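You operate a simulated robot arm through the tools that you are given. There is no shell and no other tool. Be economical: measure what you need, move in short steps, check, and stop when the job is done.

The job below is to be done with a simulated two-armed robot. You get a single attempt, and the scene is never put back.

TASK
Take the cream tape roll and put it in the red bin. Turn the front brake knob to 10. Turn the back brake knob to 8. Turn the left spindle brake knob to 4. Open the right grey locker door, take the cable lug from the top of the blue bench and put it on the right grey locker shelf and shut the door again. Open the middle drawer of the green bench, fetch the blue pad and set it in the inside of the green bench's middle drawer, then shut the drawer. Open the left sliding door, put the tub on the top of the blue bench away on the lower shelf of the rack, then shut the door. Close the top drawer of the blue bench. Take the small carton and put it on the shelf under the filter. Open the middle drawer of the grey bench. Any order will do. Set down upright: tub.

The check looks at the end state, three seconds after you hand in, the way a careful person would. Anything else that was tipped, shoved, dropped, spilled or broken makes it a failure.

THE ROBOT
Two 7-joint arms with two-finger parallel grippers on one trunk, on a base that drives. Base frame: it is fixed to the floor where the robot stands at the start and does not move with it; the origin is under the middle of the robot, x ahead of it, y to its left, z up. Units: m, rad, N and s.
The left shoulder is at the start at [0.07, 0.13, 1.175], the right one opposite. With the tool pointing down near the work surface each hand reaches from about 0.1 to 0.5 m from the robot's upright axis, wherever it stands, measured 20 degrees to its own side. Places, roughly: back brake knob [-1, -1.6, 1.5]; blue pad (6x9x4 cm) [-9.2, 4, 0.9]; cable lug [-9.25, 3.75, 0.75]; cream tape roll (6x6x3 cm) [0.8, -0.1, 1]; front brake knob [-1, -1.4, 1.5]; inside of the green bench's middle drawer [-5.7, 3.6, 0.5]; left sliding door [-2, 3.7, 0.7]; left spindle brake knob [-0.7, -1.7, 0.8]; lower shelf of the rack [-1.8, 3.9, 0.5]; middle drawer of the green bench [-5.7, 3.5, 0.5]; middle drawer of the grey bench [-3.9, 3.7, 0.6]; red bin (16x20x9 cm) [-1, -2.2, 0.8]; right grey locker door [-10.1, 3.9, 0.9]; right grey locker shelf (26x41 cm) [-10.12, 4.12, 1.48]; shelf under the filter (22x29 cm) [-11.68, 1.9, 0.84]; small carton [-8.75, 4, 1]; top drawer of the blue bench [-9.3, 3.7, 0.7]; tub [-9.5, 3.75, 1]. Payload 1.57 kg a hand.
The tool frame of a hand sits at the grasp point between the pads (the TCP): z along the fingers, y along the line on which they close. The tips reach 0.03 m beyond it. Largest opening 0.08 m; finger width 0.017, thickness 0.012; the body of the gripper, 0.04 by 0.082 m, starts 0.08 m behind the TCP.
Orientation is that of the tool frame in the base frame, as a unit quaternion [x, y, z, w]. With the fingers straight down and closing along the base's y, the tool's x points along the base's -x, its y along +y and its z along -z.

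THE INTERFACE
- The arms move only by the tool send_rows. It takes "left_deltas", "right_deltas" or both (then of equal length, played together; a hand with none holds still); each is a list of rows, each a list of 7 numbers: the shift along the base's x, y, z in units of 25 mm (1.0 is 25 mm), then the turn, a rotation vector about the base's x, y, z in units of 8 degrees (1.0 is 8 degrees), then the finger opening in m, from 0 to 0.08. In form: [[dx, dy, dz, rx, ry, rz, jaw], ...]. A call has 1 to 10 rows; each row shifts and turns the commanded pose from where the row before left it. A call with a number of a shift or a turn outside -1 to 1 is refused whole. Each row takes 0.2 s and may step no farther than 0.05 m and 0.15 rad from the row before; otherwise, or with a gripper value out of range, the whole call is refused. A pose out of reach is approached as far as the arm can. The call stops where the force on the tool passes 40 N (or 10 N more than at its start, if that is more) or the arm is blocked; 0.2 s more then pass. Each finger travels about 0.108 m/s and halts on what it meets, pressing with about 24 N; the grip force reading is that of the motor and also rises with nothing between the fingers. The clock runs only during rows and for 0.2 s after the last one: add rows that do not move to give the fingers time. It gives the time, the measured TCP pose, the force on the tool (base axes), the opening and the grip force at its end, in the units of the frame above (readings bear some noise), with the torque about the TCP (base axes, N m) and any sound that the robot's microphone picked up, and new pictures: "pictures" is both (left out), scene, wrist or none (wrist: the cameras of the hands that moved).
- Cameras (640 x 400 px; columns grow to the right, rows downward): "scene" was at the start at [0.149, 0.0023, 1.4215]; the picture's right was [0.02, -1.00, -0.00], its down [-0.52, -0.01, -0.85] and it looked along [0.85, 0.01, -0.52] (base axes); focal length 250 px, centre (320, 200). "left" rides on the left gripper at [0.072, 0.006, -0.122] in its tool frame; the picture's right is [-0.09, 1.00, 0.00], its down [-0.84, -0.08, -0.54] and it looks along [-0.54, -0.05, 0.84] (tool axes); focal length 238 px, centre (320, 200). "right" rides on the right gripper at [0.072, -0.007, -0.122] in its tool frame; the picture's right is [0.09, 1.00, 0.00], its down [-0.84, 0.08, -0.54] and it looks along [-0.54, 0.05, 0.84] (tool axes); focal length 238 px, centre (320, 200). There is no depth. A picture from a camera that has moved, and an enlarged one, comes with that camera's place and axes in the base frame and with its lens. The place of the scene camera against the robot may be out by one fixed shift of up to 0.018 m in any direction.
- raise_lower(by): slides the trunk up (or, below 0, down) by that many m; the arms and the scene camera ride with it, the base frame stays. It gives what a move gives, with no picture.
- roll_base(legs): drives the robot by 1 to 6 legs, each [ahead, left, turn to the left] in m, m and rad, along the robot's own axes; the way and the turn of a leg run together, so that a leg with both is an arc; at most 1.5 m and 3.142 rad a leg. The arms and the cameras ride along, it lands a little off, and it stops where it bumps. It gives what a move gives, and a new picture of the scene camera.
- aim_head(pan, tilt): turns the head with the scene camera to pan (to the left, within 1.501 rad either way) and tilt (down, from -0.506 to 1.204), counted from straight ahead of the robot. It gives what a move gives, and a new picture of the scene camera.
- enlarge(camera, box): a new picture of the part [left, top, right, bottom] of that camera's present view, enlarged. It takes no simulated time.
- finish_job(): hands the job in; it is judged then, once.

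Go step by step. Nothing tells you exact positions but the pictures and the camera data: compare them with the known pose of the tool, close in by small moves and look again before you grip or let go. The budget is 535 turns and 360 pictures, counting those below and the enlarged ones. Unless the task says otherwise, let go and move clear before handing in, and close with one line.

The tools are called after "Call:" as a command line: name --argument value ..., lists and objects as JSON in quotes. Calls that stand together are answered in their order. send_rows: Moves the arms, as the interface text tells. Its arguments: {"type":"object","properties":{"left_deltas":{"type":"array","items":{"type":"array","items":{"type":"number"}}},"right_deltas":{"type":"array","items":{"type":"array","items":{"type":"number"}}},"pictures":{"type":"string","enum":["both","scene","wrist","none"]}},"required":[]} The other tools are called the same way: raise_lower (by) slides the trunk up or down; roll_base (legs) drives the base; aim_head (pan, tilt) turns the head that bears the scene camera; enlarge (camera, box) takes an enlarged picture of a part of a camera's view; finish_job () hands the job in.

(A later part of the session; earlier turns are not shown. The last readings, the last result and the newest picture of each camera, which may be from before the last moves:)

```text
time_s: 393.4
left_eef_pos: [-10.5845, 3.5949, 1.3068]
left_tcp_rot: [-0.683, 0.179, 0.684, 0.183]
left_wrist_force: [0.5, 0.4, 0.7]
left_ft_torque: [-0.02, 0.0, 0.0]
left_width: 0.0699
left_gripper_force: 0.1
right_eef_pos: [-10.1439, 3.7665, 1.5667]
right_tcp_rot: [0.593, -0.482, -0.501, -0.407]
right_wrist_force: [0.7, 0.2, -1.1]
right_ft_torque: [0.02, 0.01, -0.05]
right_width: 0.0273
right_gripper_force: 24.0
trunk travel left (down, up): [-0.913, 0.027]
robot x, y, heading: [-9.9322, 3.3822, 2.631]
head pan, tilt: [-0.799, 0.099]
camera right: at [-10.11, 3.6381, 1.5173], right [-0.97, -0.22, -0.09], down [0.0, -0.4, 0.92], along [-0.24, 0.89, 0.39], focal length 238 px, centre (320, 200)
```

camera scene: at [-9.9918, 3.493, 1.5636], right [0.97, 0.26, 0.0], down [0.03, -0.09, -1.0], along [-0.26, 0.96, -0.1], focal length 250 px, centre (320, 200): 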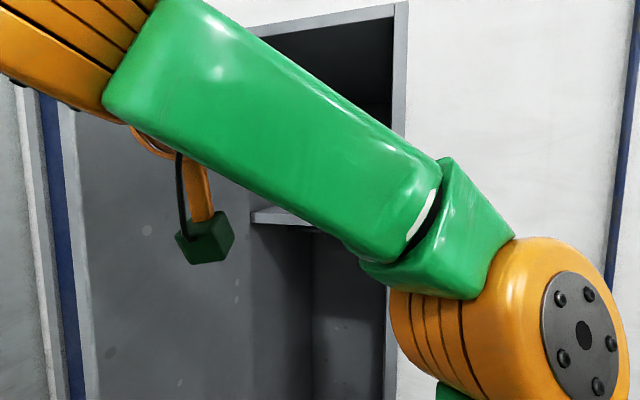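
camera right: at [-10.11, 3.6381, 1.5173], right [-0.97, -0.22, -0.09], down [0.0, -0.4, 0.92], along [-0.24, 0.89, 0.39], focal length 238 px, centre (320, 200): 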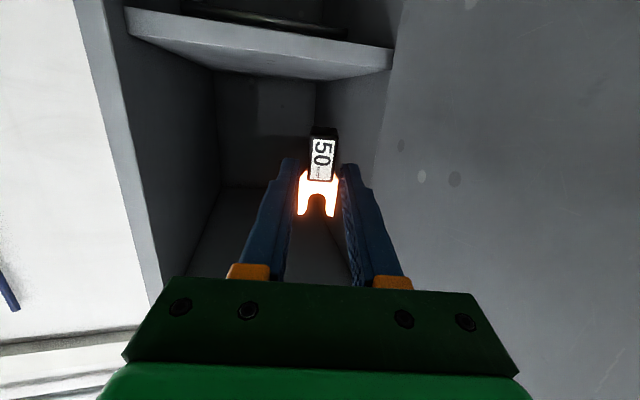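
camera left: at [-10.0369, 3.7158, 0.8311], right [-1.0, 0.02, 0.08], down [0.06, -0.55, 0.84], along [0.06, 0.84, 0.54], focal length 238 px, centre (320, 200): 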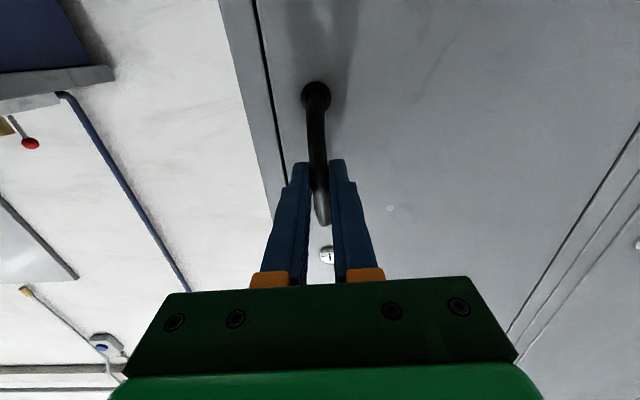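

The opening is right ahead. Extending about 20 cm into the locker above the shelf.

Call:
send_rows --right_deltas '[[0.1, 0.9, 0, 0, 0, 0, 0], [0.1, 0.9, 0, 0, 0, 0, 0], [0.1, 0.9, 0, 0, 0, 0, 0], [0.1, 0.9, 0, 0, 0, 0, 0], [0.1, 0.9, 0, 0, 0, 0, 0], [0.1, 0.9, 0, 0, 0, 0, 0], [0, 0.9, 0, 0, 0, 0, 0], [0, 0.9, 0, 0, 0, 0, 0]]' --pictures "wrist"

```text
time_s: 395.2
left_eef_pos: [-10.5835, 3.5942, 1.3067]
left_tcp_rot: [-0.683, 0.178, 0.684, 0.183]
left_wrist_force: [0.2, 0.4, -0.6]
left_ft_torque: [-0.04, 0.01, 0.0]
left_width: 0.0701
left_gripper_force: 0.1
right_eef_pos: [-10.1274, 3.9453, 1.5688]
right_tcp_rot: [0.594, -0.482, -0.5, -0.406]
right_wrist_force: [-0.4, 0.2, -0.8]
right_ft_torque: [0.0, -0.01, 0.01]
right_width: 0.027
right_gripper_force: 24.0
trunk travel left (down, up): [-0.913, 0.027]
robot x, y, heading: [-9.9301, 3.3819, 2.634]
head pan, tilt: [-0.799, 0.099]
camera right: at [-10.0936, 3.8165, 1.5181], right [-0.97, -0.22, -0.09], down [0.0, -0.4, 0.92], along [-0.24, 0.89, 0.39], focal length 238 px, centre (320, 200)
```

right: 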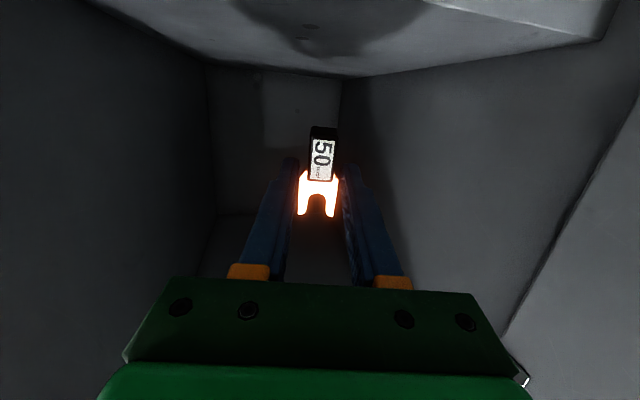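

Over the shelf. Lowering gently until the lug nears the shelf.

Call:
send_rows --right_deltas '[[0, 0.3, -0.4, 0, 0, 0, 0], [0, 0.3, -0.4, 0, 0, 0, 0]]' --pictures "wrist"

```text
time_s: 395.8
left_eef_pos: [-10.5833, 3.5942, 1.3074]
left_tcp_rot: [-0.683, 0.18, 0.684, 0.183]
left_wrist_force: [-0.6, -0.3, 0.2]
left_ft_torque: [0.0, -0.01, -0.01]
left_width: 0.0699
left_gripper_force: 0.1
right_eef_pos: [-10.1296, 3.9604, 1.5467]
right_tcp_rot: [0.593, -0.483, -0.5, -0.406]
right_wrist_force: [-0.1, 0.0, -0.3]
right_ft_torque: [-0.02, 0.0, 0.0]
right_width: 0.0272
right_gripper_force: 23.6
trunk travel left (down, up): [-0.913, 0.027]
robot x, y, heading: [-9.933, 3.3839, 2.627]
head pan, tilt: [-0.799, 0.099]
camera right: at [-10.0955, 3.8324, 1.4967], right [-0.97, -0.22, -0.09], down [0.01, -0.4, 0.92], along [-0.24, 0.89, 0.39], focal length 238 px, centre (320, 200)
```

right: 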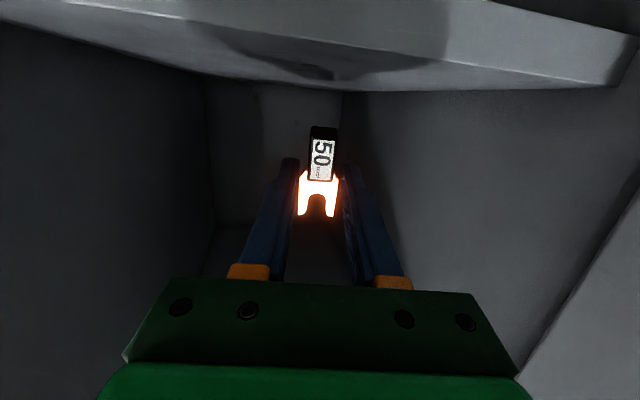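

Call:
send_rows --right_deltas '[[0, 0, -0.25, 0, 0, 0, 0], [0, 0, -0.25, 0, 0, 0, 0]]' --pictures "wrist"

```text
time_s: 396.4
left_eef_pos: [-10.5836, 3.5938, 1.3063]
left_tcp_rot: [-0.683, 0.18, 0.684, 0.183]
left_wrist_force: [-0.4, -0.6, 0.7]
left_ft_torque: [-0.01, 0.03, 0.03]
left_width: 0.07
left_gripper_force: 0.1
right_eef_pos: [-10.1283, 3.9596, 1.5342]
right_tcp_rot: [0.592, -0.484, -0.5, -0.408]
right_wrist_force: [0.0, -0.8, 0.4]
right_ft_torque: [0.01, -0.01, -0.01]
right_width: 0.0272
right_gripper_force: 23.9
trunk travel left (down, up): [-0.913, 0.027]
robot x, y, heading: [-9.9367, 3.385, 2.63]
head pan, tilt: [-0.799, 0.099]
camera right: at [-10.0953, 3.832, 1.4848], right [-0.97, -0.22, -0.09], down [0.01, -0.4, 0.92], along [-0.24, 0.89, 0.39], focal length 238 px, centre (320, 200)
```

right: 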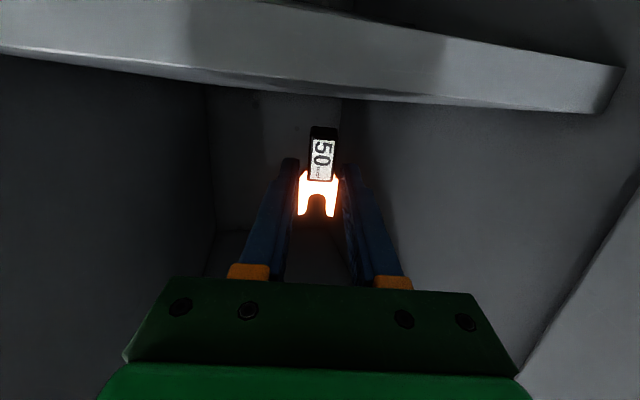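

Call:
send_rows --right_deltas '[[0, 0, -0.25, 0, 0, 0, 0], [0, 0, -0.25, 0, 0, 0, 0], [0, 0, 0, 0, 0, 0, 0]]' --pictures "wrist"

```text
time_s: 397.2
left_eef_pos: [-10.5825, 3.5941, 1.308]
left_tcp_rot: [-0.683, 0.179, 0.684, 0.183]
left_wrist_force: [-0.3, -0.4, -0.5]
left_ft_torque: [0.04, -0.01, 0.02]
left_width: 0.0699
left_gripper_force: 0.1
right_eef_pos: [-10.1309, 3.9593, 1.5227]
right_tcp_rot: [0.593, -0.483, -0.5, -0.407]
right_wrist_force: [-0.1, 0.0, -0.5]
right_ft_torque: [0.01, -0.03, 0.0]
right_width: 0.0271
right_gripper_force: 24.0
trunk travel left (down, up): [-0.913, 0.027]
robot x, y, heading: [-9.9333, 3.3836, 2.632]
head pan, tilt: [-0.799, 0.099]
camera right: at [-10.0948, 3.8316, 1.4725], right [-0.97, -0.22, -0.09], down [0.01, -0.4, 0.92], along [-0.24, 0.89, 0.39], focal length 238 px, centre (320, 200)
```

right: 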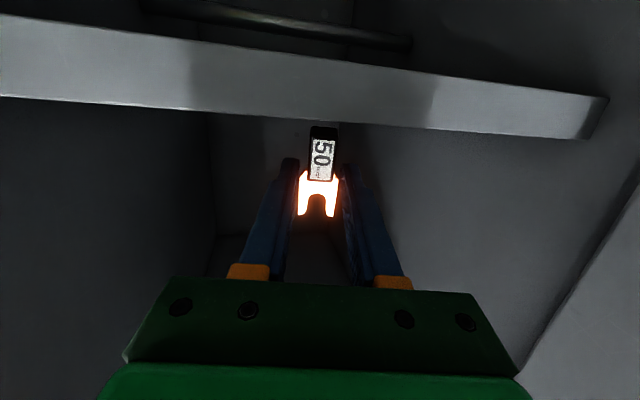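

The lug is practically on the shelf. Releasing and withdrawing.

Call:
send_rows --right_deltas '[[0, 0, -0.08, 0, 0, 0, 0], [0, 0, 0, 0, 0, 0, 0.03], [0, 0, 0, 0, 0, 0, 0.05], [0, 0, 0, 0, 0, 0, 0.06], [0, -0.3, 0.5, 0, 0, 0, 0.06], [0, -0.5, 0.8, 0, 0, 0, 0.06], [0, -1, 0.5, 0, 0, 0, 0.06]]' --pictures "wrist"

```text
time_s: 398.8
left_eef_pos: [-10.5834, 3.5909, 1.3073]
left_tcp_rot: [-0.683, 0.179, 0.684, 0.183]
left_wrist_force: [-0.8, 0.0, -0.3]
left_ft_torque: [0.02, 0.0, -0.04]
left_width: 0.07
left_gripper_force: 0.1
right_eef_pos: [-10.1289, 3.9136, 1.567]
right_tcp_rot: [0.593, -0.482, -0.501, -0.407]
right_wrist_force: [-0.1, -0.5, 0.2]
right_ft_torque: [0.01, 0.03, 0.01]
right_width: 0.0602
right_gripper_force: 0.1
trunk travel left (down, up): [-0.913, 0.027]
robot x, y, heading: [-9.9338, 3.3839, 2.625]
head pan, tilt: [-0.799, 0.099]
camera right: at [-10.0944, 3.7852, 1.5166], right [-0.97, -0.22, -0.09], down [0.01, -0.4, 0.92], along [-0.24, 0.89, 0.39], focal length 238 px, centre (320, 200)
```

right: 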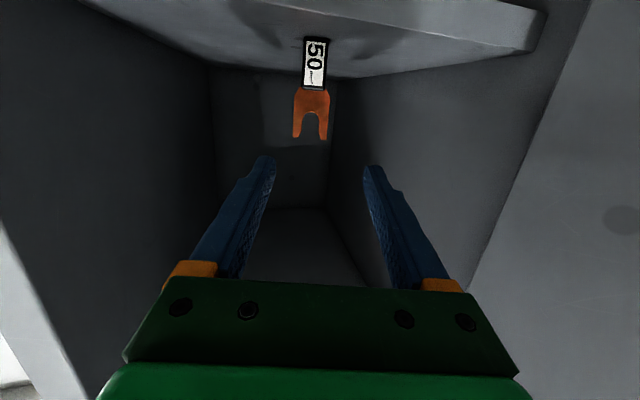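

The lug stands on the locker shelf. I withdraw the hand and base, then go round to push the door shut with the left hand.

Call:
send_rows --right_deltas '[[0, -1, 0.2, 0, 0, 0, 0.06], [0, -1, 0.2, 0, 0, 0, 0.06], [0, -1, 0, 0, 0, 0, 0.06], [0, -1, 0, 0, 0, 0, 0.06], [0, -1, 0, 0, 0, 0, 0.06], [0, -1, 0, 0, 0, 0, 0.06]]' --pictures "none"

Call:
roll_base --legs '[[-0.33, 0.59, 0], [0, 0, -1.06], [0, 0.4, 0]]'

Call:
aim_head --pan 0.1 --tilt 0.2

```text
time_s: 400.2
left_eef_pos: [-10.5834, 3.5919, 1.3077]
left_tcp_rot: [-0.683, 0.179, 0.684, 0.183]
left_wrist_force: [0.5, -0.3, -1.0]
left_ft_torque: [-0.02, -0.02, -0.04]
left_width: 0.0702
left_gripper_force: 0.0
right_eef_pos: [-10.1293, 3.7602, 1.5782]
right_tcp_rot: [0.592, -0.483, -0.5, -0.408]
right_wrist_force: [-0.9, 0.1, 0.0]
right_ft_torque: [-0.02, 0.03, 0.0]
right_width: 0.0599
right_gripper_force: 0.0
trunk travel left (down, up): [-0.913, 0.027]
robot x, y, heading: [-9.9354, 3.3817, 2.626]
head pan, tilt: [-0.799, 0.099]
```

```text
time_s: 408.7
left_eef_pos: [-10.4528, 3.388, 1.3077]
left_tcp_rot: [-0.495, 0.503, 0.496, 0.506]
left_wrist_force: [-0.5, 0.0, 0.7]
left_ft_torque: [0.01, -0.01, -0.02]
left_width: 0.0702
left_gripper_force: 0.0
right_eef_pos: [-10.084, 3.0704, 1.5768]
right_tcp_rot: [-0.264, 0.719, 0.223, 0.603]
right_wrist_force: [0.6, -0.1, 0.1]
right_ft_torque: [0.02, 0.01, 0.01]
right_width: 0.0599
right_gripper_force: 0.1
trunk travel left (down, up): [-0.913, 0.027]
robot x, y, heading: [-10.3304, 2.7138, 1.563]
head pan, tilt: [-0.799, 0.099]
camera scene: at [-10.2476, 2.8304, 1.5631], right [0.69, -0.72, 0.0], down [-0.07, -0.07, -0.99], along [0.72, 0.69, -0.1], focal length 250 px, centre (320, 200)
```

scene: 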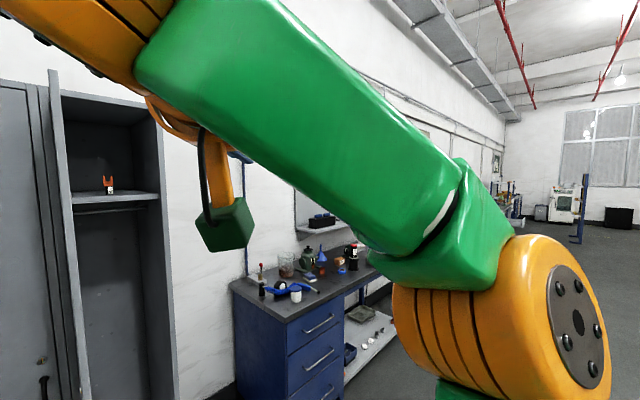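

```text
time_s: 409.9
left_eef_pos: [-10.454, 3.3865, 1.3074]
left_tcp_rot: [-0.496, 0.503, 0.495, 0.506]
left_wrist_force: [0.2, 1.0, 0.6]
left_ft_torque: [-0.01, -0.02, 0.0]
left_width: 0.0699
left_gripper_force: 0.0
right_eef_pos: [-10.0868, 3.0707, 1.5782]
right_tcp_rot: [-0.264, 0.717, 0.224, 0.605]
right_wrist_force: [0.1, -0.1, 0.5]
right_ft_torque: [-0.01, 0.03, 0.01]
right_width: 0.0601
right_gripper_force: 0.2
trunk travel left (down, up): [-0.913, 0.027]
robot x, y, heading: [-10.328, 2.7178, 1.556]
head pan, tilt: [0.099, 0.201]
camera scene: at [-10.3259, 2.8596, 1.5539], right [1.0, 0.09, 0.0], down [0.02, -0.2, -0.98], along [-0.09, 0.98, -0.2], focal length 250 px, centre (320, 200)
```

scene: 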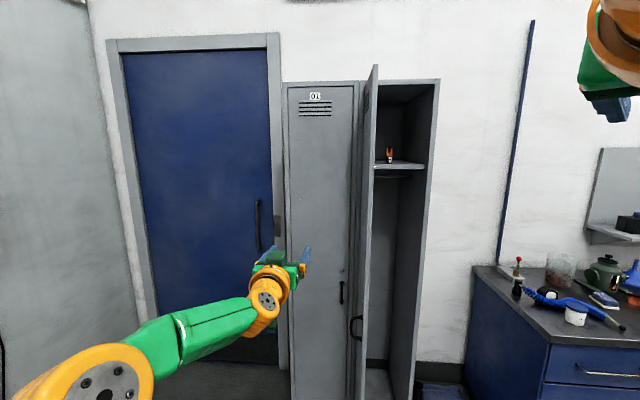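

The lug is on the shelf. Now I move the closed left hand to the outer side of the door and sweep it shut gently.

Call:
send_rows --left_deltas '[[0, 0, 0, 0, 0, 0, 0.03], [0, 0, 0, 0, 0, 0, 0], [0, 0, 0, 0, 0, 0, 0]]' --pictures "none"

Call:
roll_base --legs '[[0.27, 0, 0], [0, -0.14, 0]]'

```text
time_s: 410.7
left_eef_pos: [-10.4541, 3.3868, 1.3072]
left_tcp_rot: [-0.497, 0.502, 0.496, 0.505]
left_wrist_force: [0.3, -0.7, -0.5]
left_ft_torque: [0.03, -0.01, 0.03]
left_width: 0.0
left_gripper_force: 21.3
right_eef_pos: [-10.0872, 3.0698, 1.5774]
right_tcp_rot: [-0.265, 0.717, 0.224, 0.604]
right_wrist_force: [0.2, -0.8, 0.2]
right_ft_torque: [-0.01, 0.01, -0.03]
right_width: 0.06
right_gripper_force: 0.0
trunk travel left (down, up): [-0.913, 0.027]
robot x, y, heading: [-10.3282, 2.7152, 1.557]
head pan, tilt: [0.099, 0.201]
```

```text
time_s: 413.5
left_eef_pos: [-10.3203, 3.6565, 1.3056]
left_tcp_rot: [-0.498, 0.5, 0.494, 0.507]
left_wrist_force: [-0.5, 0.4, 0.0]
left_ft_torque: [-0.02, 0.02, -0.02]
left_width: 0.0
left_gripper_force: 20.9
right_eef_pos: [-9.9531, 3.3401, 1.5786]
right_tcp_rot: [-0.266, 0.715, 0.224, 0.606]
right_wrist_force: [-1.6, -0.5, 1.7]
right_ft_torque: [-0.02, 0.03, -0.03]
right_width: 0.0602
right_gripper_force: 0.0
trunk travel left (down, up): [-0.913, 0.027]
robot x, y, heading: [-10.1825, 2.9848, 1.564]
head pan, tilt: [0.099, 0.201]
camera scene: at [-10.1914, 3.1297, 1.5537], right [1.0, 0.09, 0.0], down [0.02, -0.2, -0.98], along [-0.09, 0.98, -0.2], focal length 250 px, centre (320, 200)
```

scene: 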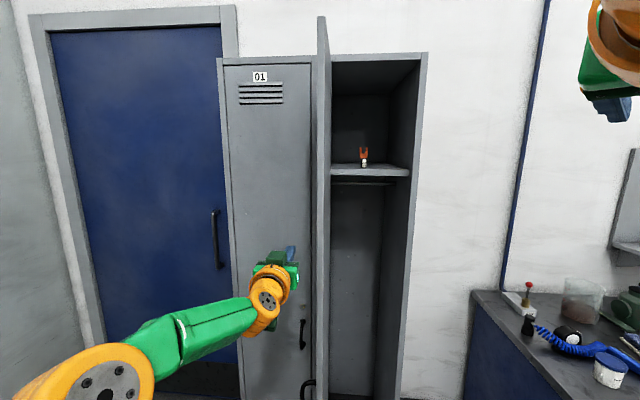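

Just short of the door. Sweeping right in small steps.

Call:
roll_base --legs '[[0, -0.1, 0], [0, -0.08, 0]]'

Call:
roll_base --legs '[[0, -0.06, 0]]'

```text
time_s: 415.3
left_eef_pos: [-10.1465, 3.6552, 1.3045]
left_tcp_rot: [-0.5, 0.498, 0.493, 0.509]
left_wrist_force: [-1.1, -0.1, -0.1]
left_ft_torque: [-0.02, 0.04, -0.1]
left_width: 0.0002
left_gripper_force: 21.3
right_eef_pos: [-9.7819, 3.3386, 1.5813]
right_tcp_rot: [-0.267, 0.713, 0.223, 0.609]
right_wrist_force: [-1.8, -0.7, 0.9]
right_ft_torque: [0.0, -0.05, -0.09]
right_width: 0.0601
right_gripper_force: 0.0
trunk travel left (down, up): [-0.913, 0.027]
robot x, y, heading: [-10.0047, 2.9815, 1.565]
head pan, tilt: [0.099, 0.201]
camera scene: at [-10.0198, 3.1274, 1.5537], right [1.0, 0.09, 0.01], down [0.03, -0.2, -0.98], along [-0.09, 0.98, -0.2], focal length 250 px, centre (320, 200)
```

scene: 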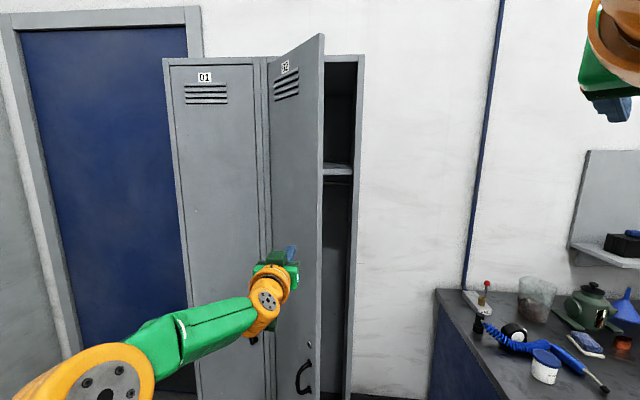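

```text
time_s: 416.3
left_eef_pos: [-10.0839, 3.6556, 1.3056]
left_tcp_rot: [-0.499, 0.499, 0.495, 0.507]
left_wrist_force: [0.2, 0.3, -0.3]
left_ft_torque: [0.0, 0.0, -0.06]
left_width: 0.0
left_gripper_force: 21.0
right_eef_pos: [-9.717, 3.3397, 1.5788]
right_tcp_rot: [-0.267, 0.714, 0.223, 0.608]
right_wrist_force: [-0.8, 0.3, 0.5]
right_ft_torque: [-0.02, 0.01, -0.04]
right_width: 0.06
right_gripper_force: 0.0
trunk travel left (down, up): [-0.913, 0.027]
robot x, y, heading: [-9.9441, 2.9832, 1.563]
head pan, tilt: [0.099, 0.201]
camera scene: at [-9.9543, 3.1269, 1.5538], right [1.0, 0.09, 0.01], down [0.03, -0.2, -0.98], along [-0.09, 0.98, -0.2], focal length 250 px, centre (320, 200)
```

scene: 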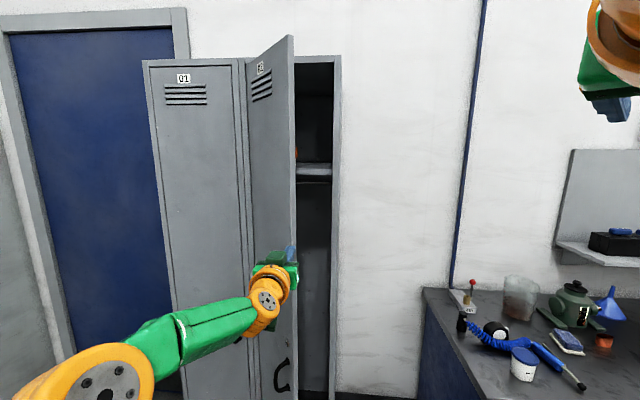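

Now push forward to close.

Call:
roll_base --legs '[[0.08, 0, 0], [0.06, 0, 0]]'

```text
time_s: 417.3
left_eef_pos: [-10.0545, 3.6894, 1.3087]
left_tcp_rot: [-0.489, 0.514, 0.487, 0.51]
left_wrist_force: [12.3, -11.2, 4.4]
left_ft_torque: [0.17, -0.01, -0.28]
left_width: 0.0
left_gripper_force: 21.9
right_eef_pos: [-9.6985, 3.3696, 1.5798]
right_tcp_rot: [-0.261, 0.716, 0.227, 0.606]
right_wrist_force: [-0.3, -0.8, 0.4]
right_ft_torque: [-0.01, -0.02, 0.02]
right_width: 0.0601
right_gripper_force: 0.0
trunk travel left (down, up): [-0.913, 0.027]
robot x, y, heading: [-9.9448, 3.0304, 1.554]
head pan, tilt: [0.099, 0.201]
stopped in leg 1: the force on the tool passed its limit at 42 N (the readings are from after the stop); the commanded pose is now the measured one
camera scene: at [-9.9383, 3.1607, 1.5552], right [1.0, 0.09, 0.0], down [0.01, -0.19, -0.98], along [-0.09, 0.98, -0.19], focal length 250 px, centre (320, 200)
```

scene: 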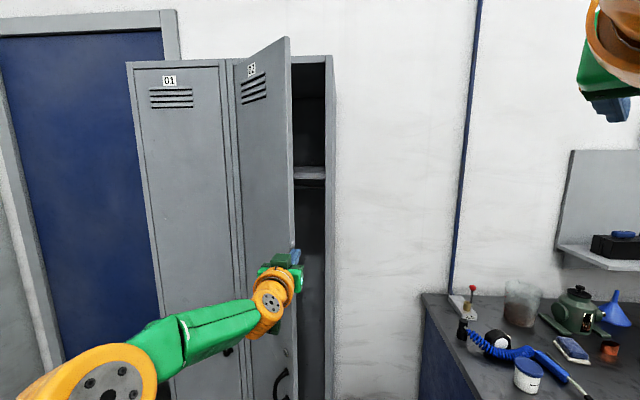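

The fingertip slipped to the door's edge. I back off, shift left and push again.

Call:
roll_base --legs '[[-0.08, 0.01, 0.01], [0, 0.06, 0]]'

Call:
roll_base --legs '[[0.1, 0, 0], [0.06, 0, 0]]'

```text
time_s: 418.9
left_eef_pos: [-10.1261, 3.6238, 1.3023]
left_tcp_rot: [-0.494, 0.513, 0.49, 0.502]
left_wrist_force: [1.3, 0.4, -0.6]
left_ft_torque: [-0.02, 0.01, 0.1]
left_width: 0.0002
left_gripper_force: 21.7
right_eef_pos: [-9.7634, 3.3108, 1.5745]
right_tcp_rot: [-0.267, 0.719, 0.227, 0.6]
right_wrist_force: [0.5, 0.4, -0.4]
right_ft_torque: [0.05, 0.04, 0.06]
right_width: 0.06
right_gripper_force: 0.1
trunk travel left (down, up): [-0.913, 0.027]
robot x, y, heading: [-10.0136, 2.9506, 1.566]
head pan, tilt: [0.099, 0.201]
camera scene: at [-9.9998, 3.0978, 1.5537], right [1.0, 0.1, -0.01], down [0.01, -0.2, -0.98], along [-0.1, 0.97, -0.2], focal length 250 px, centre (320, 200)
```

scene: 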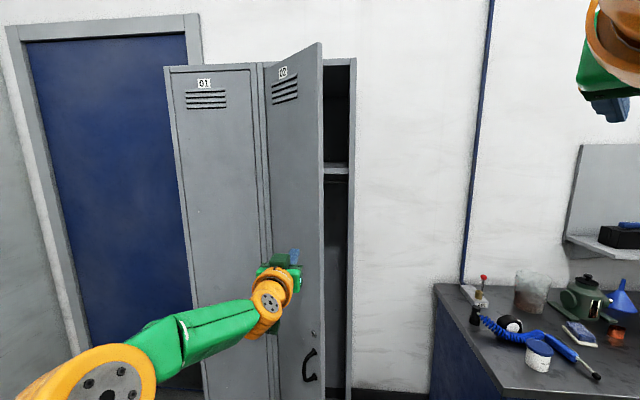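

```text
time_s: 420.6
left_eef_pos: [-10.1387, 3.7679, 1.3096]
left_tcp_rot: [-0.493, 0.508, 0.491, 0.508]
left_wrist_force: [0.2, -1.5, 0.4]
left_ft_torque: [-0.03, 0.01, 0.0]
left_width: 0.0
left_gripper_force: 21.5
right_eef_pos: [-9.7787, 3.4525, 1.5816]
right_tcp_rot: [-0.264, 0.714, 0.23, 0.606]
right_wrist_force: [0.9, -1.6, 0.1]
right_ft_torque: [-0.03, -0.01, 0.1]
right_width: 0.0601
right_gripper_force: 0.0
trunk travel left (down, up): [-0.913, 0.027]
robot x, y, heading: [-10.0131, 3.1168, 1.569]
head pan, tilt: [0.099, 0.201]
camera scene: at [-10.0152, 3.2415, 1.5555], right [1.0, 0.1, 0.0], down [0.02, -0.19, -0.98], along [-0.1, 0.98, -0.19], focal length 250 px, centre (320, 200)
```

scene: 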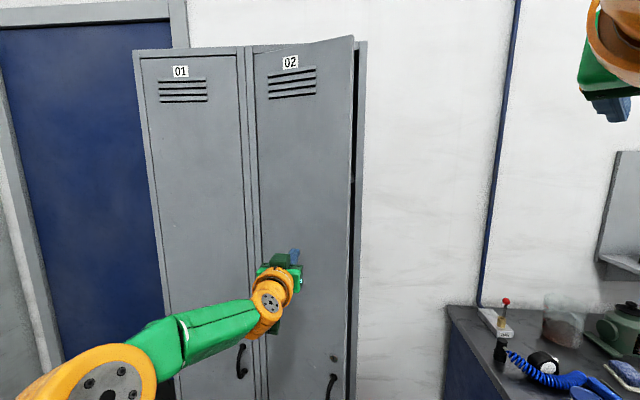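

Call:
roll_base --legs '[[0.05, 0, 0], [0.04, 0, 0]]'

Call:
enlarge --camera "scene" --box '[200, 0, 440, 400]'

```text
time_s: 422.1
left_eef_pos: [-10.1381, 3.8598, 1.3077]
left_tcp_rot: [-0.494, 0.509, 0.49, 0.508]
left_wrist_force: [0.0, -22.3, -7.3]
left_ft_torque: [-0.21, -0.04, 0.22]
left_width: 0.0
left_gripper_force: 21.6
right_eef_pos: [-9.7777, 3.5451, 1.5808]
right_tcp_rot: [-0.264, 0.714, 0.229, 0.606]
right_wrist_force: [-1.0, 0.2, 0.7]
right_ft_torque: [-0.01, 0.0, -0.01]
right_width: 0.06
right_gripper_force: 0.1
trunk travel left (down, up): [-0.913, 0.027]
robot x, y, heading: [-10.0124, 3.2044, 1.567]
head pan, tilt: [0.099, 0.201]
camera scene: at [-10.0147, 3.3327, 1.5552], right [1.0, 0.1, 0.0], down [0.02, -0.19, -0.98], along [-0.1, 0.98, -0.19], focal length 250 px, centre (320, 200)
```

scene: 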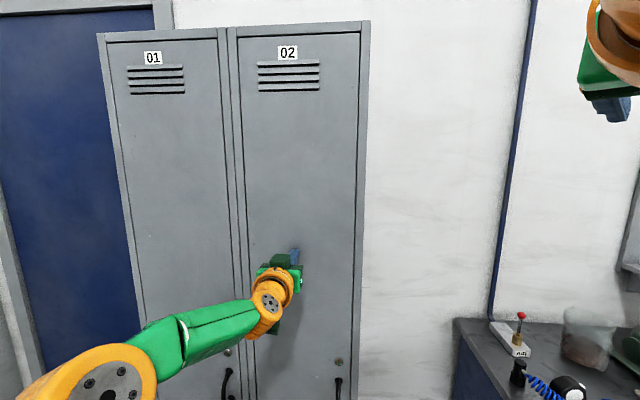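

```text
1.00 times, centred on (320, 200) of scene (not enlarged: the box is as wide or as high as the picture)
camera zoom: at [-10.0147, 3.3327, 1.5552], right [1.0, 0.1, 0.0], down [0.02, -0.19, -0.98], along [-0.1, 0.98, -0.19], focal length 250 px, centre (320, 200)
```

zoom: 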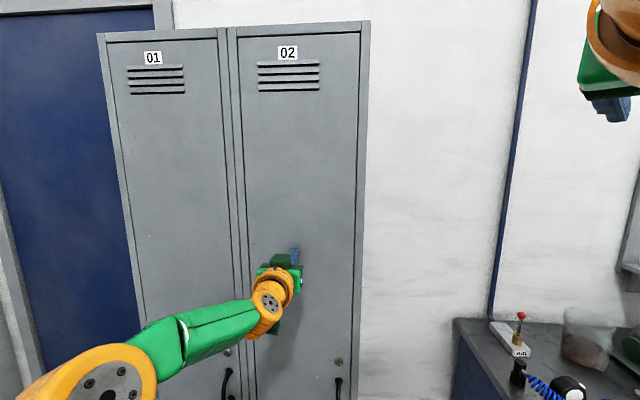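

The locker is shut. Next is the small carton; I go back to the bench for a closer look at it.

Call:
roll_base --legs '[[-0.4, 0, 0], [0, -1.1, 0]]'

Call:
roll_base --legs '[[0.45, 0, 0]]'

Call:
aim_head --pan -0.1 --tilt 0.7

Call:
enlarge --camera "scene" --box '[200, 60, 440, 260]'

```text
time_s: 429.7
left_eef_pos: [-9.0575, 3.4745, 1.3006]
left_tcp_rot: [-0.497, 0.511, 0.487, 0.505]
left_wrist_force: [0.1, -0.4, 0.3]
left_ft_torque: [-0.01, -0.01, -0.03]
left_width: 0.0
left_gripper_force: 21.4
right_eef_pos: [-8.6966, 3.1635, 1.5779]
right_tcp_rot: [-0.27, 0.715, 0.227, 0.604]
right_wrist_force: [0.2, -0.2, 0.1]
right_ft_torque: [0.03, -0.04, -0.01]
right_width: 0.0598
right_gripper_force: 0.0
trunk travel left (down, up): [-0.913, 0.027]
robot x, y, heading: [-8.9267, 2.8074, 1.58]
head pan, tilt: [0.099, 0.201]
camera scene: at [-8.9321, 2.95, 1.5539], right [0.99, 0.1, 0.0], down [0.02, -0.2, -0.98], along [-0.1, 0.97, -0.2], focal length 250 px, centre (320, 200)
```

scene: 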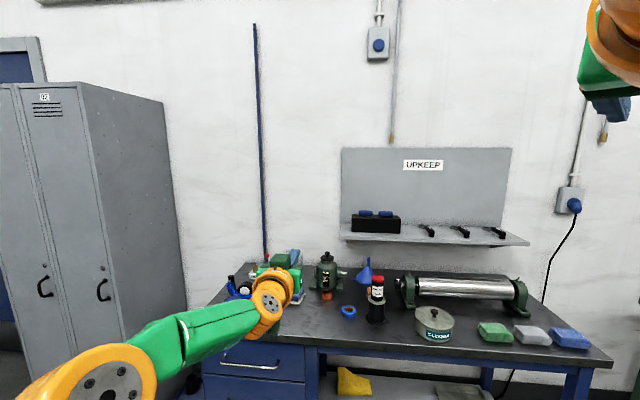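

```text
time_s: 432.4
left_eef_pos: [-9.06, 3.9238, 1.3015]
left_tcp_rot: [-0.498, 0.509, 0.49, 0.503]
left_wrist_force: [-0.7, 0.2, 0.3]
left_ft_torque: [0.01, 0.04, -0.02]
left_width: 0.0002
left_gripper_force: 21.6
right_eef_pos: [-8.6989, 3.6131, 1.5778]
right_tcp_rot: [-0.27, 0.714, 0.23, 0.603]
right_wrist_force: [-0.4, 1.2, 0.0]
right_ft_torque: [0.01, -0.04, 0.0]
right_width: 0.0597
right_gripper_force: 0.0
trunk travel left (down, up): [-0.913, 0.027]
robot x, y, heading: [-8.9352, 3.2583, 1.581]
head pan, tilt: [0.099, 0.201]
camera scene: at [-8.9334, 3.3984, 1.5542], right [0.99, 0.11, 0.0], down [0.02, -0.2, -0.98], along [-0.1, 0.97, -0.2], focal length 250 px, centre (320, 200)
```

scene: 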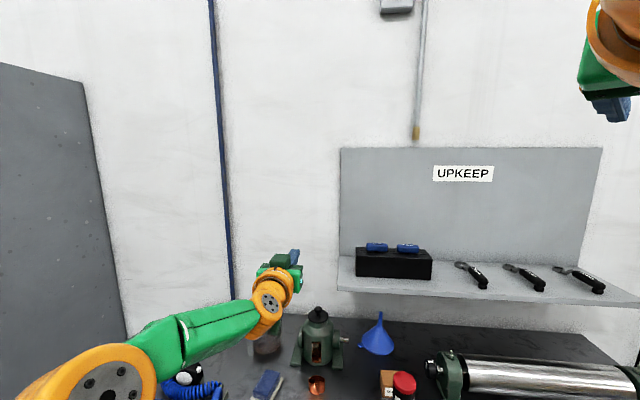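

```text
time_s: 433.4
left_eef_pos: [-9.0615, 3.9254, 1.3001]
left_tcp_rot: [-0.498, 0.51, 0.489, 0.503]
left_wrist_force: [-0.5, -0.2, -0.4]
left_ft_torque: [0.01, 0.03, 0.0]
left_width: 0.0
left_gripper_force: 21.3
right_eef_pos: [-8.6979, 3.6159, 1.5769]
right_tcp_rot: [-0.27, 0.715, 0.227, 0.604]
right_wrist_force: [-0.1, 0.7, 0.1]
right_ft_torque: [-0.02, 0.02, -0.01]
right_width: 0.0598
right_gripper_force: 0.1
trunk travel left (down, up): [-0.913, 0.027]
robot x, y, heading: [-8.9307, 3.257, 1.581]
head pan, tilt: [-0.099, 0.7]
camera scene: at [-8.9158, 3.394, 1.5085], right [1.0, -0.09, 0.0], down [-0.06, -0.64, -0.77], along [0.07, 0.76, -0.64], focal length 250 px, centre (320, 200)
```

scene: 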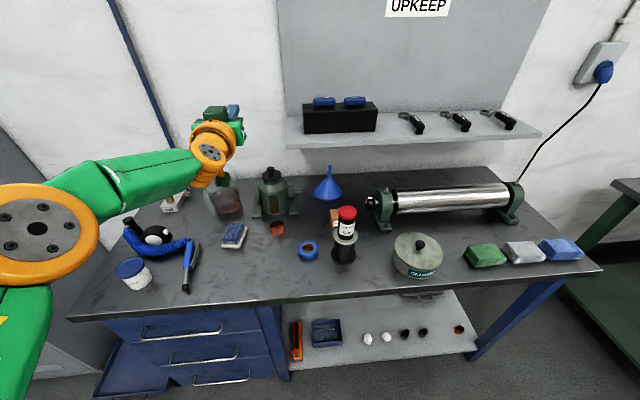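

```text
2.00 times, centred on (320, 160) of scene
camera zoom: at [-8.9158, 3.394, 1.5085], right [1.0, -0.09, 0.0], down [-0.06, -0.64, -0.77], along [0.07, 0.76, -0.64], focal length 499 px, centre (320, 280)
```

zoom: 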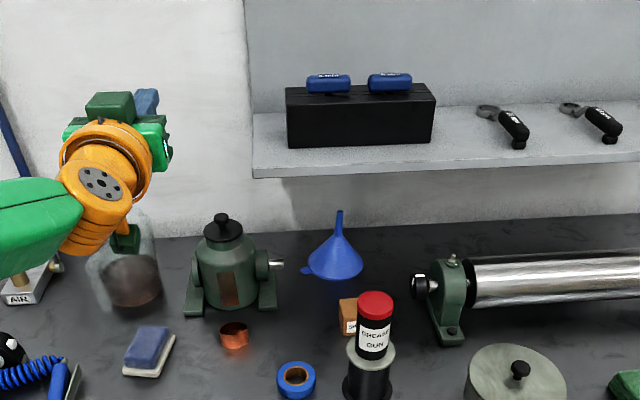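

The carton sits right behind the grease gun. I turn the right hand tool-down with the fingers closing along y, to look at it from above.

Call:
send_rows --right_deltas '[[0, 0, -1, -0.65, 0.75, 0, 0.07], [0, 0, -1, -0.65, 0.75, 0, 0.07], [0, 0, -1, -0.65, 0.75, 0, 0.07], [0, 0, -1, -0.65, 0.75, 0, 0.07], [0, 0, -1, -0.65, 0.75, 0, 0.07], [0, 0, -1, -0.65, 0.75, 0, 0.07], [0, 0, -1, -0.65, 0.75, 0, 0.07], [0, 0, -1, -0.65, 0.75, 0, 0.08], [0, 0, -1, -0.65, 0.75, 0, 0.08], [0, 0, -1, -0.65, 0.75, 0, 0.08]]' --pictures "none"

Call:
send_rows --right_deltas '[[-0.3, 0.4, 0, 0, 0, -1, 0.08], [-0.3, 0.4, 0, 0, 0, -1, 0.08], [-0.3, 0.4, 0, 0, 0, -1, 0.08], [-0.3, 0.4, 0, 0, 0, -1, 0.08], [-0.3, 0.4, 0, 0, 0, -1, 0.08]]' --pictures "both"

```text
time_s: 435.6
left_eef_pos: [-9.059, 3.9274, 1.3007]
left_tcp_rot: [-0.499, 0.51, 0.489, 0.502]
left_wrist_force: [0.2, 0.5, -0.6]
left_ft_torque: [0.04, -0.01, -0.01]
left_width: 0.0
left_gripper_force: 21.1
right_eef_pos: [-8.6982, 3.6172, 1.326]
right_tcp_rot: [-0.351, 0.937, 0.007, 0.005]
right_wrist_force: [-0.1, 0.7, -1.2]
right_ft_torque: [-0.02, 0.02, -0.03]
right_width: 0.0801
right_gripper_force: 0.2
trunk travel left (down, up): [-0.913, 0.027]
robot x, y, heading: [-8.9333, 3.2592, 1.577]
head pan, tilt: [-0.099, 0.7]
```

```text
time_s: 436.8
left_eef_pos: [-9.0622, 3.9269, 1.3001]
left_tcp_rot: [-0.499, 0.51, 0.489, 0.503]
left_wrist_force: [-0.1, 0.2, 0.0]
left_ft_torque: [-0.02, 0.01, 0.01]
left_width: 0.0
left_gripper_force: 21.0
right_eef_pos: [-8.7374, 3.6621, 1.323]
right_tcp_rot: [-0.008, 1.0, 0.006, 0.009]
right_wrist_force: [-0.3, -0.1, -0.6]
right_ft_torque: [-0.02, 0.0, 0.0]
right_width: 0.0799
right_gripper_force: 0.0
right hand out of reach, approached as far as the arm can: row 5
trunk travel left (down, up): [-0.913, 0.027]
robot x, y, heading: [-8.9309, 3.258, 1.58]
head pan, tilt: [-0.099, 0.7]
camera scene: at [-8.9166, 3.3942, 1.5084], right [1.0, -0.09, 0.0], down [-0.06, -0.64, -0.76], along [0.07, 0.76, -0.64], focal length 250 px, centre (320, 200)
camera right: at [-8.8107, 3.6532, 1.4431], right [-0.11, 0.99, 0.01], down [0.83, 0.08, 0.56], along [0.55, 0.07, -0.83], focal length 238 px, centre (320, 200)
```

scene: 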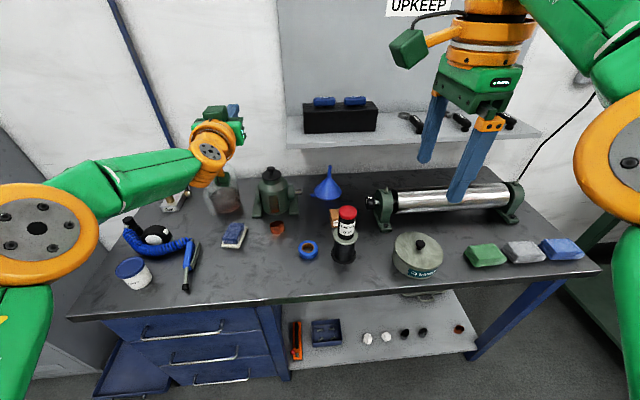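
right: 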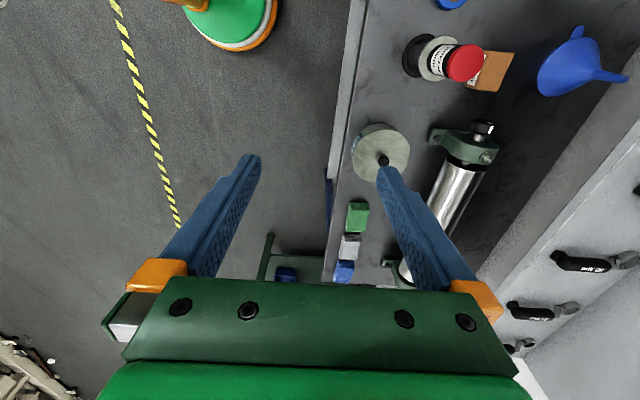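

Carton measured: about 8×4.6×3.8 cm, centre (-8.786, 4.013), top z≈0.898, with a free gap to the grease gun. I'll turn the base so the right shoulder is closer to the bench.

Call:
roll_base --legs '[[-0.12, 0, 0], [0, 0, 1.06]]'

Call:
raise_lower --by -0.13

Call:
send_rows --right_deltas '[[0.3, 0, 0.6, 0, 0, -1, 0.08], [0.3, 0, 0.6, 0, 0, -1, 0.08], [0.3, 0, 0.6, 0, 0, -1, 0.08], [0.3, 0, 0, 0, 0, -1, 0.08], [0.3, 0, 0, 0, 0, -1, 0.08], [0.3, 0, 0, 0, 0, -1, 0.08], [0.3, 0, 0, 0, 0, -1, 0.08], [0.3, 0, 0, 0, 0, -0.5, 0.08]]' --pictures "none"

Call:
aim_head --pan -0.9 --tilt 0.6

```text
time_s: 440.7
left_eef_pos: [-9.5782, 3.348, 1.3005]
left_tcp_rot: [0.688, -0.186, -0.677, -0.184]
left_wrist_force: [0.5, 0.2, 0.9]
left_ft_torque: [-0.02, 0.0, 0.03]
left_width: 0.0
left_gripper_force: 21.7
right_eef_pos: [-9.1919, 3.5052, 1.3217]
right_tcp_rot: [-0.517, 0.856, 0.01, 0.005]
right_wrist_force: [-0.6, 0.0, 0.1]
right_ft_torque: [0.03, 0.02, 0.0]
right_width: 0.08
right_gripper_force: 0.2
trunk travel left (down, up): [-0.913, 0.027]
robot x, y, heading: [-8.9304, 3.1376, 2.649]
head pan, tilt: [-0.099, 0.7]
camera scene: at [-9.0368, 3.2125, 1.5085], right [0.56, 0.83, 0.0], down [0.53, -0.36, -0.76], along [-0.63, 0.43, -0.64], focal length 250 px, centre (320, 200)
```

scene: 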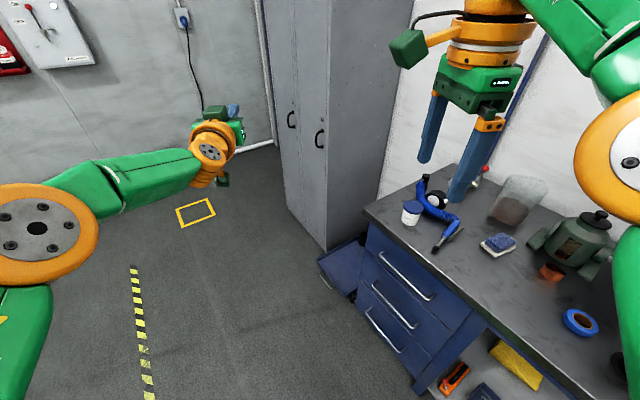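

```text
time_s: 442.3
left_eef_pos: [-9.5786, 3.3481, 1.1703]
left_tcp_rot: [0.688, -0.185, -0.677, -0.184]
left_wrist_force: [0.8, -0.7, 0.4]
left_ft_torque: [-0.01, -0.01, -0.03]
left_width: 0.0
left_gripper_force: 21.2
right_eef_pos: [-9.1918, 3.5051, 1.1939]
right_tcp_rot: [-0.517, 0.856, 0.011, 0.004]
right_wrist_force: [-0.1, 0.8, 0.4]
right_ft_torque: [-0.01, 0.01, 0.03]
right_width: 0.0802
right_gripper_force: 0.1
trunk travel left (down, up): [-0.783, 0.157]
robot x, y, heading: [-8.9318, 3.1397, 2.646]
head pan, tilt: [-0.099, 0.7]
```

```text
time_s: 444.1
left_eef_pos: [-9.5779, 3.3486, 1.1711]
left_tcp_rot: [0.689, -0.184, -0.677, -0.183]
left_wrist_force: [0.5, 0.2, -1.4]
left_ft_torque: [0.01, -0.03, -0.02]
left_width: 0.0
left_gripper_force: 21.4
right_eef_pos: [-9.1199, 3.4967, 1.2156]
right_tcp_rot: [-0.018, 1.0, 0.006, 0.009]
right_wrist_force: [-0.8, 1.4, -0.6]
right_ft_torque: [-0.03, 0.02, -0.01]
right_width: 0.0801
right_gripper_force: 0.0
right hand out of reach, approached as far as the arm can: row 1, 2, 3
trunk travel left (down, up): [-0.783, 0.157]
robot x, y, heading: [-8.9335, 3.1364, 2.65]
head pan, tilt: [-0.099, 0.7]
```

```text
time_s: 445.2
left_eef_pos: [-9.5786, 3.3487, 1.1702]
left_tcp_rot: [0.688, -0.185, -0.677, -0.184]
left_wrist_force: [0.1, 0.1, -0.3]
left_ft_torque: [0.01, 0.03, -0.02]
left_width: 0.0001
left_gripper_force: 21.2
right_eef_pos: [-9.1194, 3.4969, 1.2156]
right_tcp_rot: [-0.021, 1.0, 0.008, 0.008]
right_wrist_force: [0.2, 0.1, -0.6]
right_ft_torque: [0.01, 0.02, 0.01]
right_width: 0.0799
right_gripper_force: 0.1
trunk travel left (down, up): [-0.783, 0.157]
robot x, y, heading: [-8.9284, 3.1393, 2.646]
head pan, tilt: [-0.901, 0.6]
camera scene: at [-8.9822, 3.2512, 1.3871], right [0.98, 0.18, 0.0], down [0.1, -0.56, -0.82], along [-0.14, 0.81, -0.57], focal length 250 px, centre (320, 200)
```

scene: 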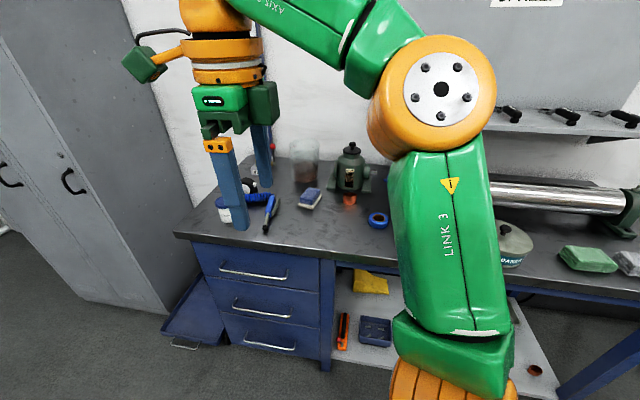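

Call:
roll_base --legs '[[0.01, -0.355, 0]]'

Call:
send_rows --right_deltas '[[0.8, 0.5, 0, 0, 0, 0, 0.08], [0.8, 0.5, 0, 0, 0, 0, 0.08], [0.8, 0.5, 0, 0, 0, 0, 0.08], [0.8, 0.5, 0, 0, 0, 0, 0.08]]' --pictures "wrist"

```text
time_s: 447.5
left_eef_pos: [-9.42, 3.665, 1.1693]
left_tcp_rot: [0.689, -0.185, -0.676, -0.185]
left_wrist_force: [0.0, -1.2, 0.2]
left_ft_torque: [0.02, 0.03, 0.0]
left_width: 0.0
left_gripper_force: 21.2
right_eef_pos: [-8.9582, 3.8121, 1.2153]
right_tcp_rot: [-0.018, 1.0, 0.007, 0.01]
right_wrist_force: [-0.5, -0.6, -0.1]
right_ft_torque: [0.02, -0.01, -0.03]
right_width: 0.0799
right_gripper_force: 0.1
trunk travel left (down, up): [-0.783, 0.157]
robot x, y, heading: [-8.7742, 3.455, 2.643]
head pan, tilt: [-0.901, 0.6]
camera scene: at [-8.8225, 3.5661, 1.3872], right [0.99, 0.17, 0.0], down [0.1, -0.56, -0.83], along [-0.14, 0.81, -0.56], focal length 250 px, centre (320, 200)
```

scene: 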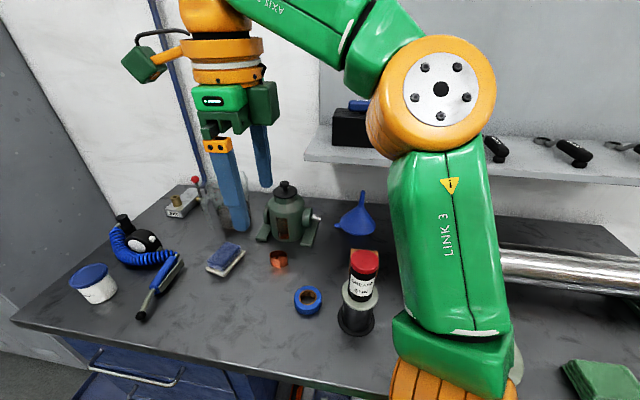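

```text
time_s: 448.5
left_eef_pos: [-9.4175, 3.6658, 1.1693]
left_tcp_rot: [0.689, -0.186, -0.676, -0.185]
left_wrist_force: [-0.6, -0.2, 0.1]
left_ft_torque: [0.0, 0.01, 0.0]
left_width: 0.0003
left_gripper_force: 21.4
right_eef_pos: [-8.9191, 3.8375, 1.2164]
right_tcp_rot: [-0.018, 1.0, 0.008, 0.008]
right_wrist_force: [0.8, -0.1, 0.0]
right_ft_torque: [0.01, -0.03, 0.0]
right_width: 0.0803
right_gripper_force: 0.1
right hand out of reach, approached as far as the arm can: row 3, 4
trunk travel left (down, up): [-0.783, 0.157]
robot x, y, heading: [-8.773, 3.4547, 2.648]
head pan, tilt: [-0.901, 0.6]
camera right: at [-8.9912, 3.8276, 1.3365], right [-0.13, 0.99, 0.01], down [0.82, 0.1, 0.56], along [0.55, 0.08, -0.83], focal length 238 px, centre (320, 200)
```

right: 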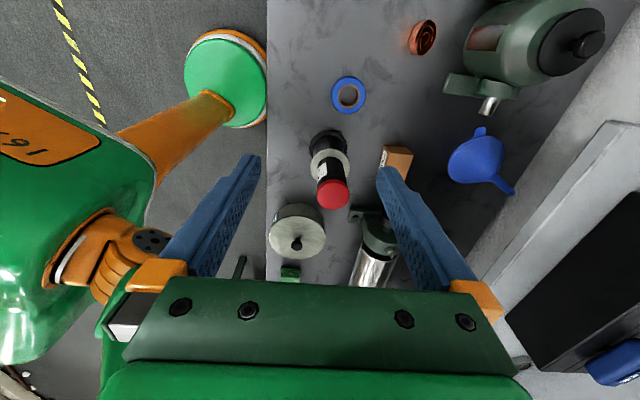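

Call:
send_rows --right_deltas '[[0, 0.8, -0.8, 0, 0, 0, 0.08], [0, 0.8, -0.8, 0, 0, 0, 0.08], [0.2, 0.9, -0.8, 0, 0, 0, 0.08], [0.4, 0.9, -0.6, 0, 0, 0, 0.08], [0.7, 0.9, 0, 0, 0, 0, 0.08], [0.9, 0.9, 0, 0, 0, 0, 0.08], [1, 0.9, 0, 0, 0, 0, 0.08], [1, 0.9, 0, 0, 0, 0, 0.08], [1, 0, 0, 0, 0, 0, 0.08]]' --pictures "wrist"

```text
time_s: 450.5
left_eef_pos: [-9.4153, 3.6665, 1.1717]
left_tcp_rot: [0.688, -0.187, -0.677, -0.186]
left_wrist_force: [0.2, 0.5, -1.2]
left_ft_torque: [-0.01, -0.04, -0.04]
left_width: 0.0002
left_gripper_force: 21.2
right_eef_pos: [-8.7859, 4.0142, 1.1388]
right_tcp_rot: [-0.019, 1.0, 0.008, 0.007]
right_wrist_force: [-0.8, -0.9, -1.5]
right_ft_torque: [-0.02, -0.04, 0.02]
right_width: 0.0798
right_gripper_force: 0.0
trunk travel left (down, up): [-0.783, 0.157]
robot x, y, heading: [-8.7729, 3.4548, 2.643]
head pan, tilt: [-0.901, 0.6]
camera right: at [-8.8576, 4.0018, 1.259], right [-0.13, 0.99, 0.01], down [0.82, 0.1, 0.56], along [0.55, 0.08, -0.83], focal length 238 px, centre (320, 200)
```

right: 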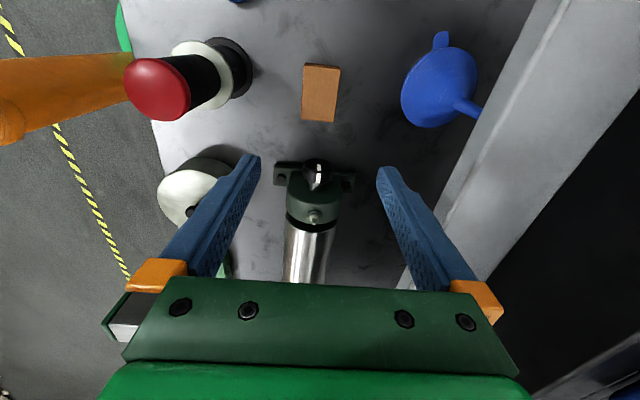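

Carton centred at (-8.797, 4.0135). Descending to it.

Call:
send_rows --right_deltas '[[-0.2, 0, -1, 0, 0, 0, 0.08], [-0.2, 0, -1, 0, 0, 0, 0.08], [0, 0, -1, 0, 0, 0, 0.08], [0, 0, -1, 0, 0, 0, 0.08], [0, 0, -1, 0, 0, 0, 0.08], [0, 0, -1, 0, 0, 0, 0.08], [0, 0, -1, 0, 0, 0, 0.08]]' --pictures "wrist"

```text
time_s: 452.1
left_eef_pos: [-9.4181, 3.6672, 1.1714]
left_tcp_rot: [0.688, -0.185, -0.677, -0.184]
left_wrist_force: [1.0, -0.8, 0.4]
left_ft_torque: [-0.01, -0.05, -0.02]
left_width: 0.0
left_gripper_force: 21.8
right_eef_pos: [-8.7975, 4.0131, 0.9656]
right_tcp_rot: [-0.018, 1.0, 0.007, 0.008]
right_wrist_force: [0.3, -0.1, -0.1]
right_ft_torque: [-0.04, -0.03, -0.04]
right_width: 0.0799
right_gripper_force: 0.1
trunk travel left (down, up): [-0.783, 0.157]
robot x, y, heading: [-8.7732, 3.4561, 2.647]
head pan, tilt: [-0.901, 0.6]
camera right: at [-8.87, 4.0033, 1.0853], right [-0.13, 0.99, 0.01], down [0.82, 0.1, 0.56], along [0.55, 0.08, -0.83], focal length 238 px, centre (320, 200)
```

right: 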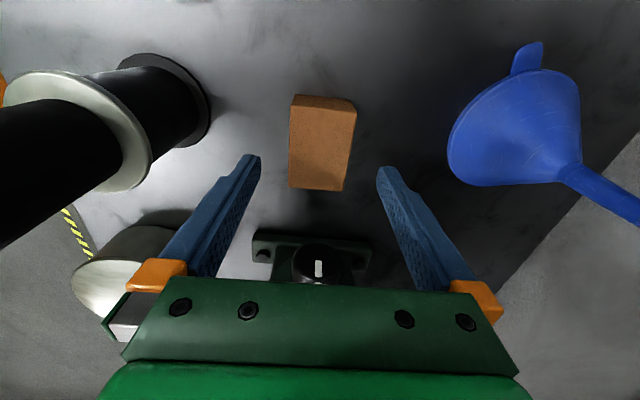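

Call:
send_rows --right_deltas '[[0, 0, -1, 0, 0, 0, 0.08], [0, 0, -1, 0, 0, 0, 0.08], [0, 0, -0.65, 0, 0, 0, 0.08], [0, 0, 0, 0, 0, 0, 0.05], [0, 0, 0, 0, 0, 0, 0.03], [0, 0, 0, 0, 0, 0, 0.03], [0, 0, 0, 0, 0, 0, 0.03]]' --pictures "wrist"

```text
time_s: 453.7
left_eef_pos: [-9.4178, 3.6663, 1.1704]
left_tcp_rot: [0.688, -0.186, -0.677, -0.185]
left_wrist_force: [0.0, 0.0, -0.5]
left_ft_torque: [-0.03, -0.01, 0.02]
left_width: 0.0001
left_gripper_force: 21.7
right_eef_pos: [-8.7977, 4.0142, 0.8988]
right_tcp_rot: [-0.019, 1.0, 0.006, 0.009]
right_wrist_force: [-0.3, 0.3, 0.6]
right_ft_torque: [-0.04, 0.07, 0.03]
right_width: 0.0498
right_gripper_force: 24.0
trunk travel left (down, up): [-0.783, 0.157]
robot x, y, heading: [-8.7719, 3.455, 2.648]
head pan, tilt: [-0.901, 0.6]
camera right: at [-8.8695, 4.0027, 1.0198], right [-0.13, 0.99, 0.01], down [0.82, 0.1, 0.56], along [0.55, 0.08, -0.83], focal length 238 px, centre (320, 200)
```

right: 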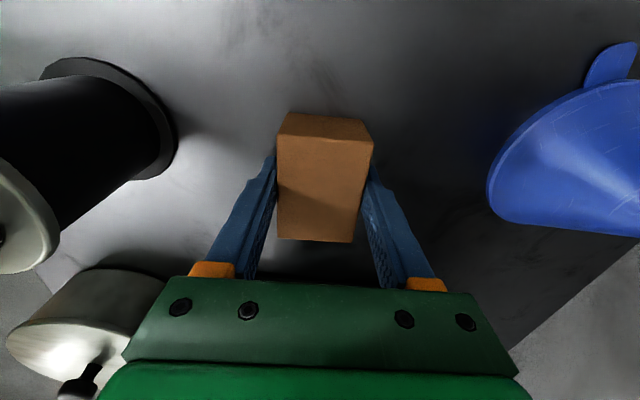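

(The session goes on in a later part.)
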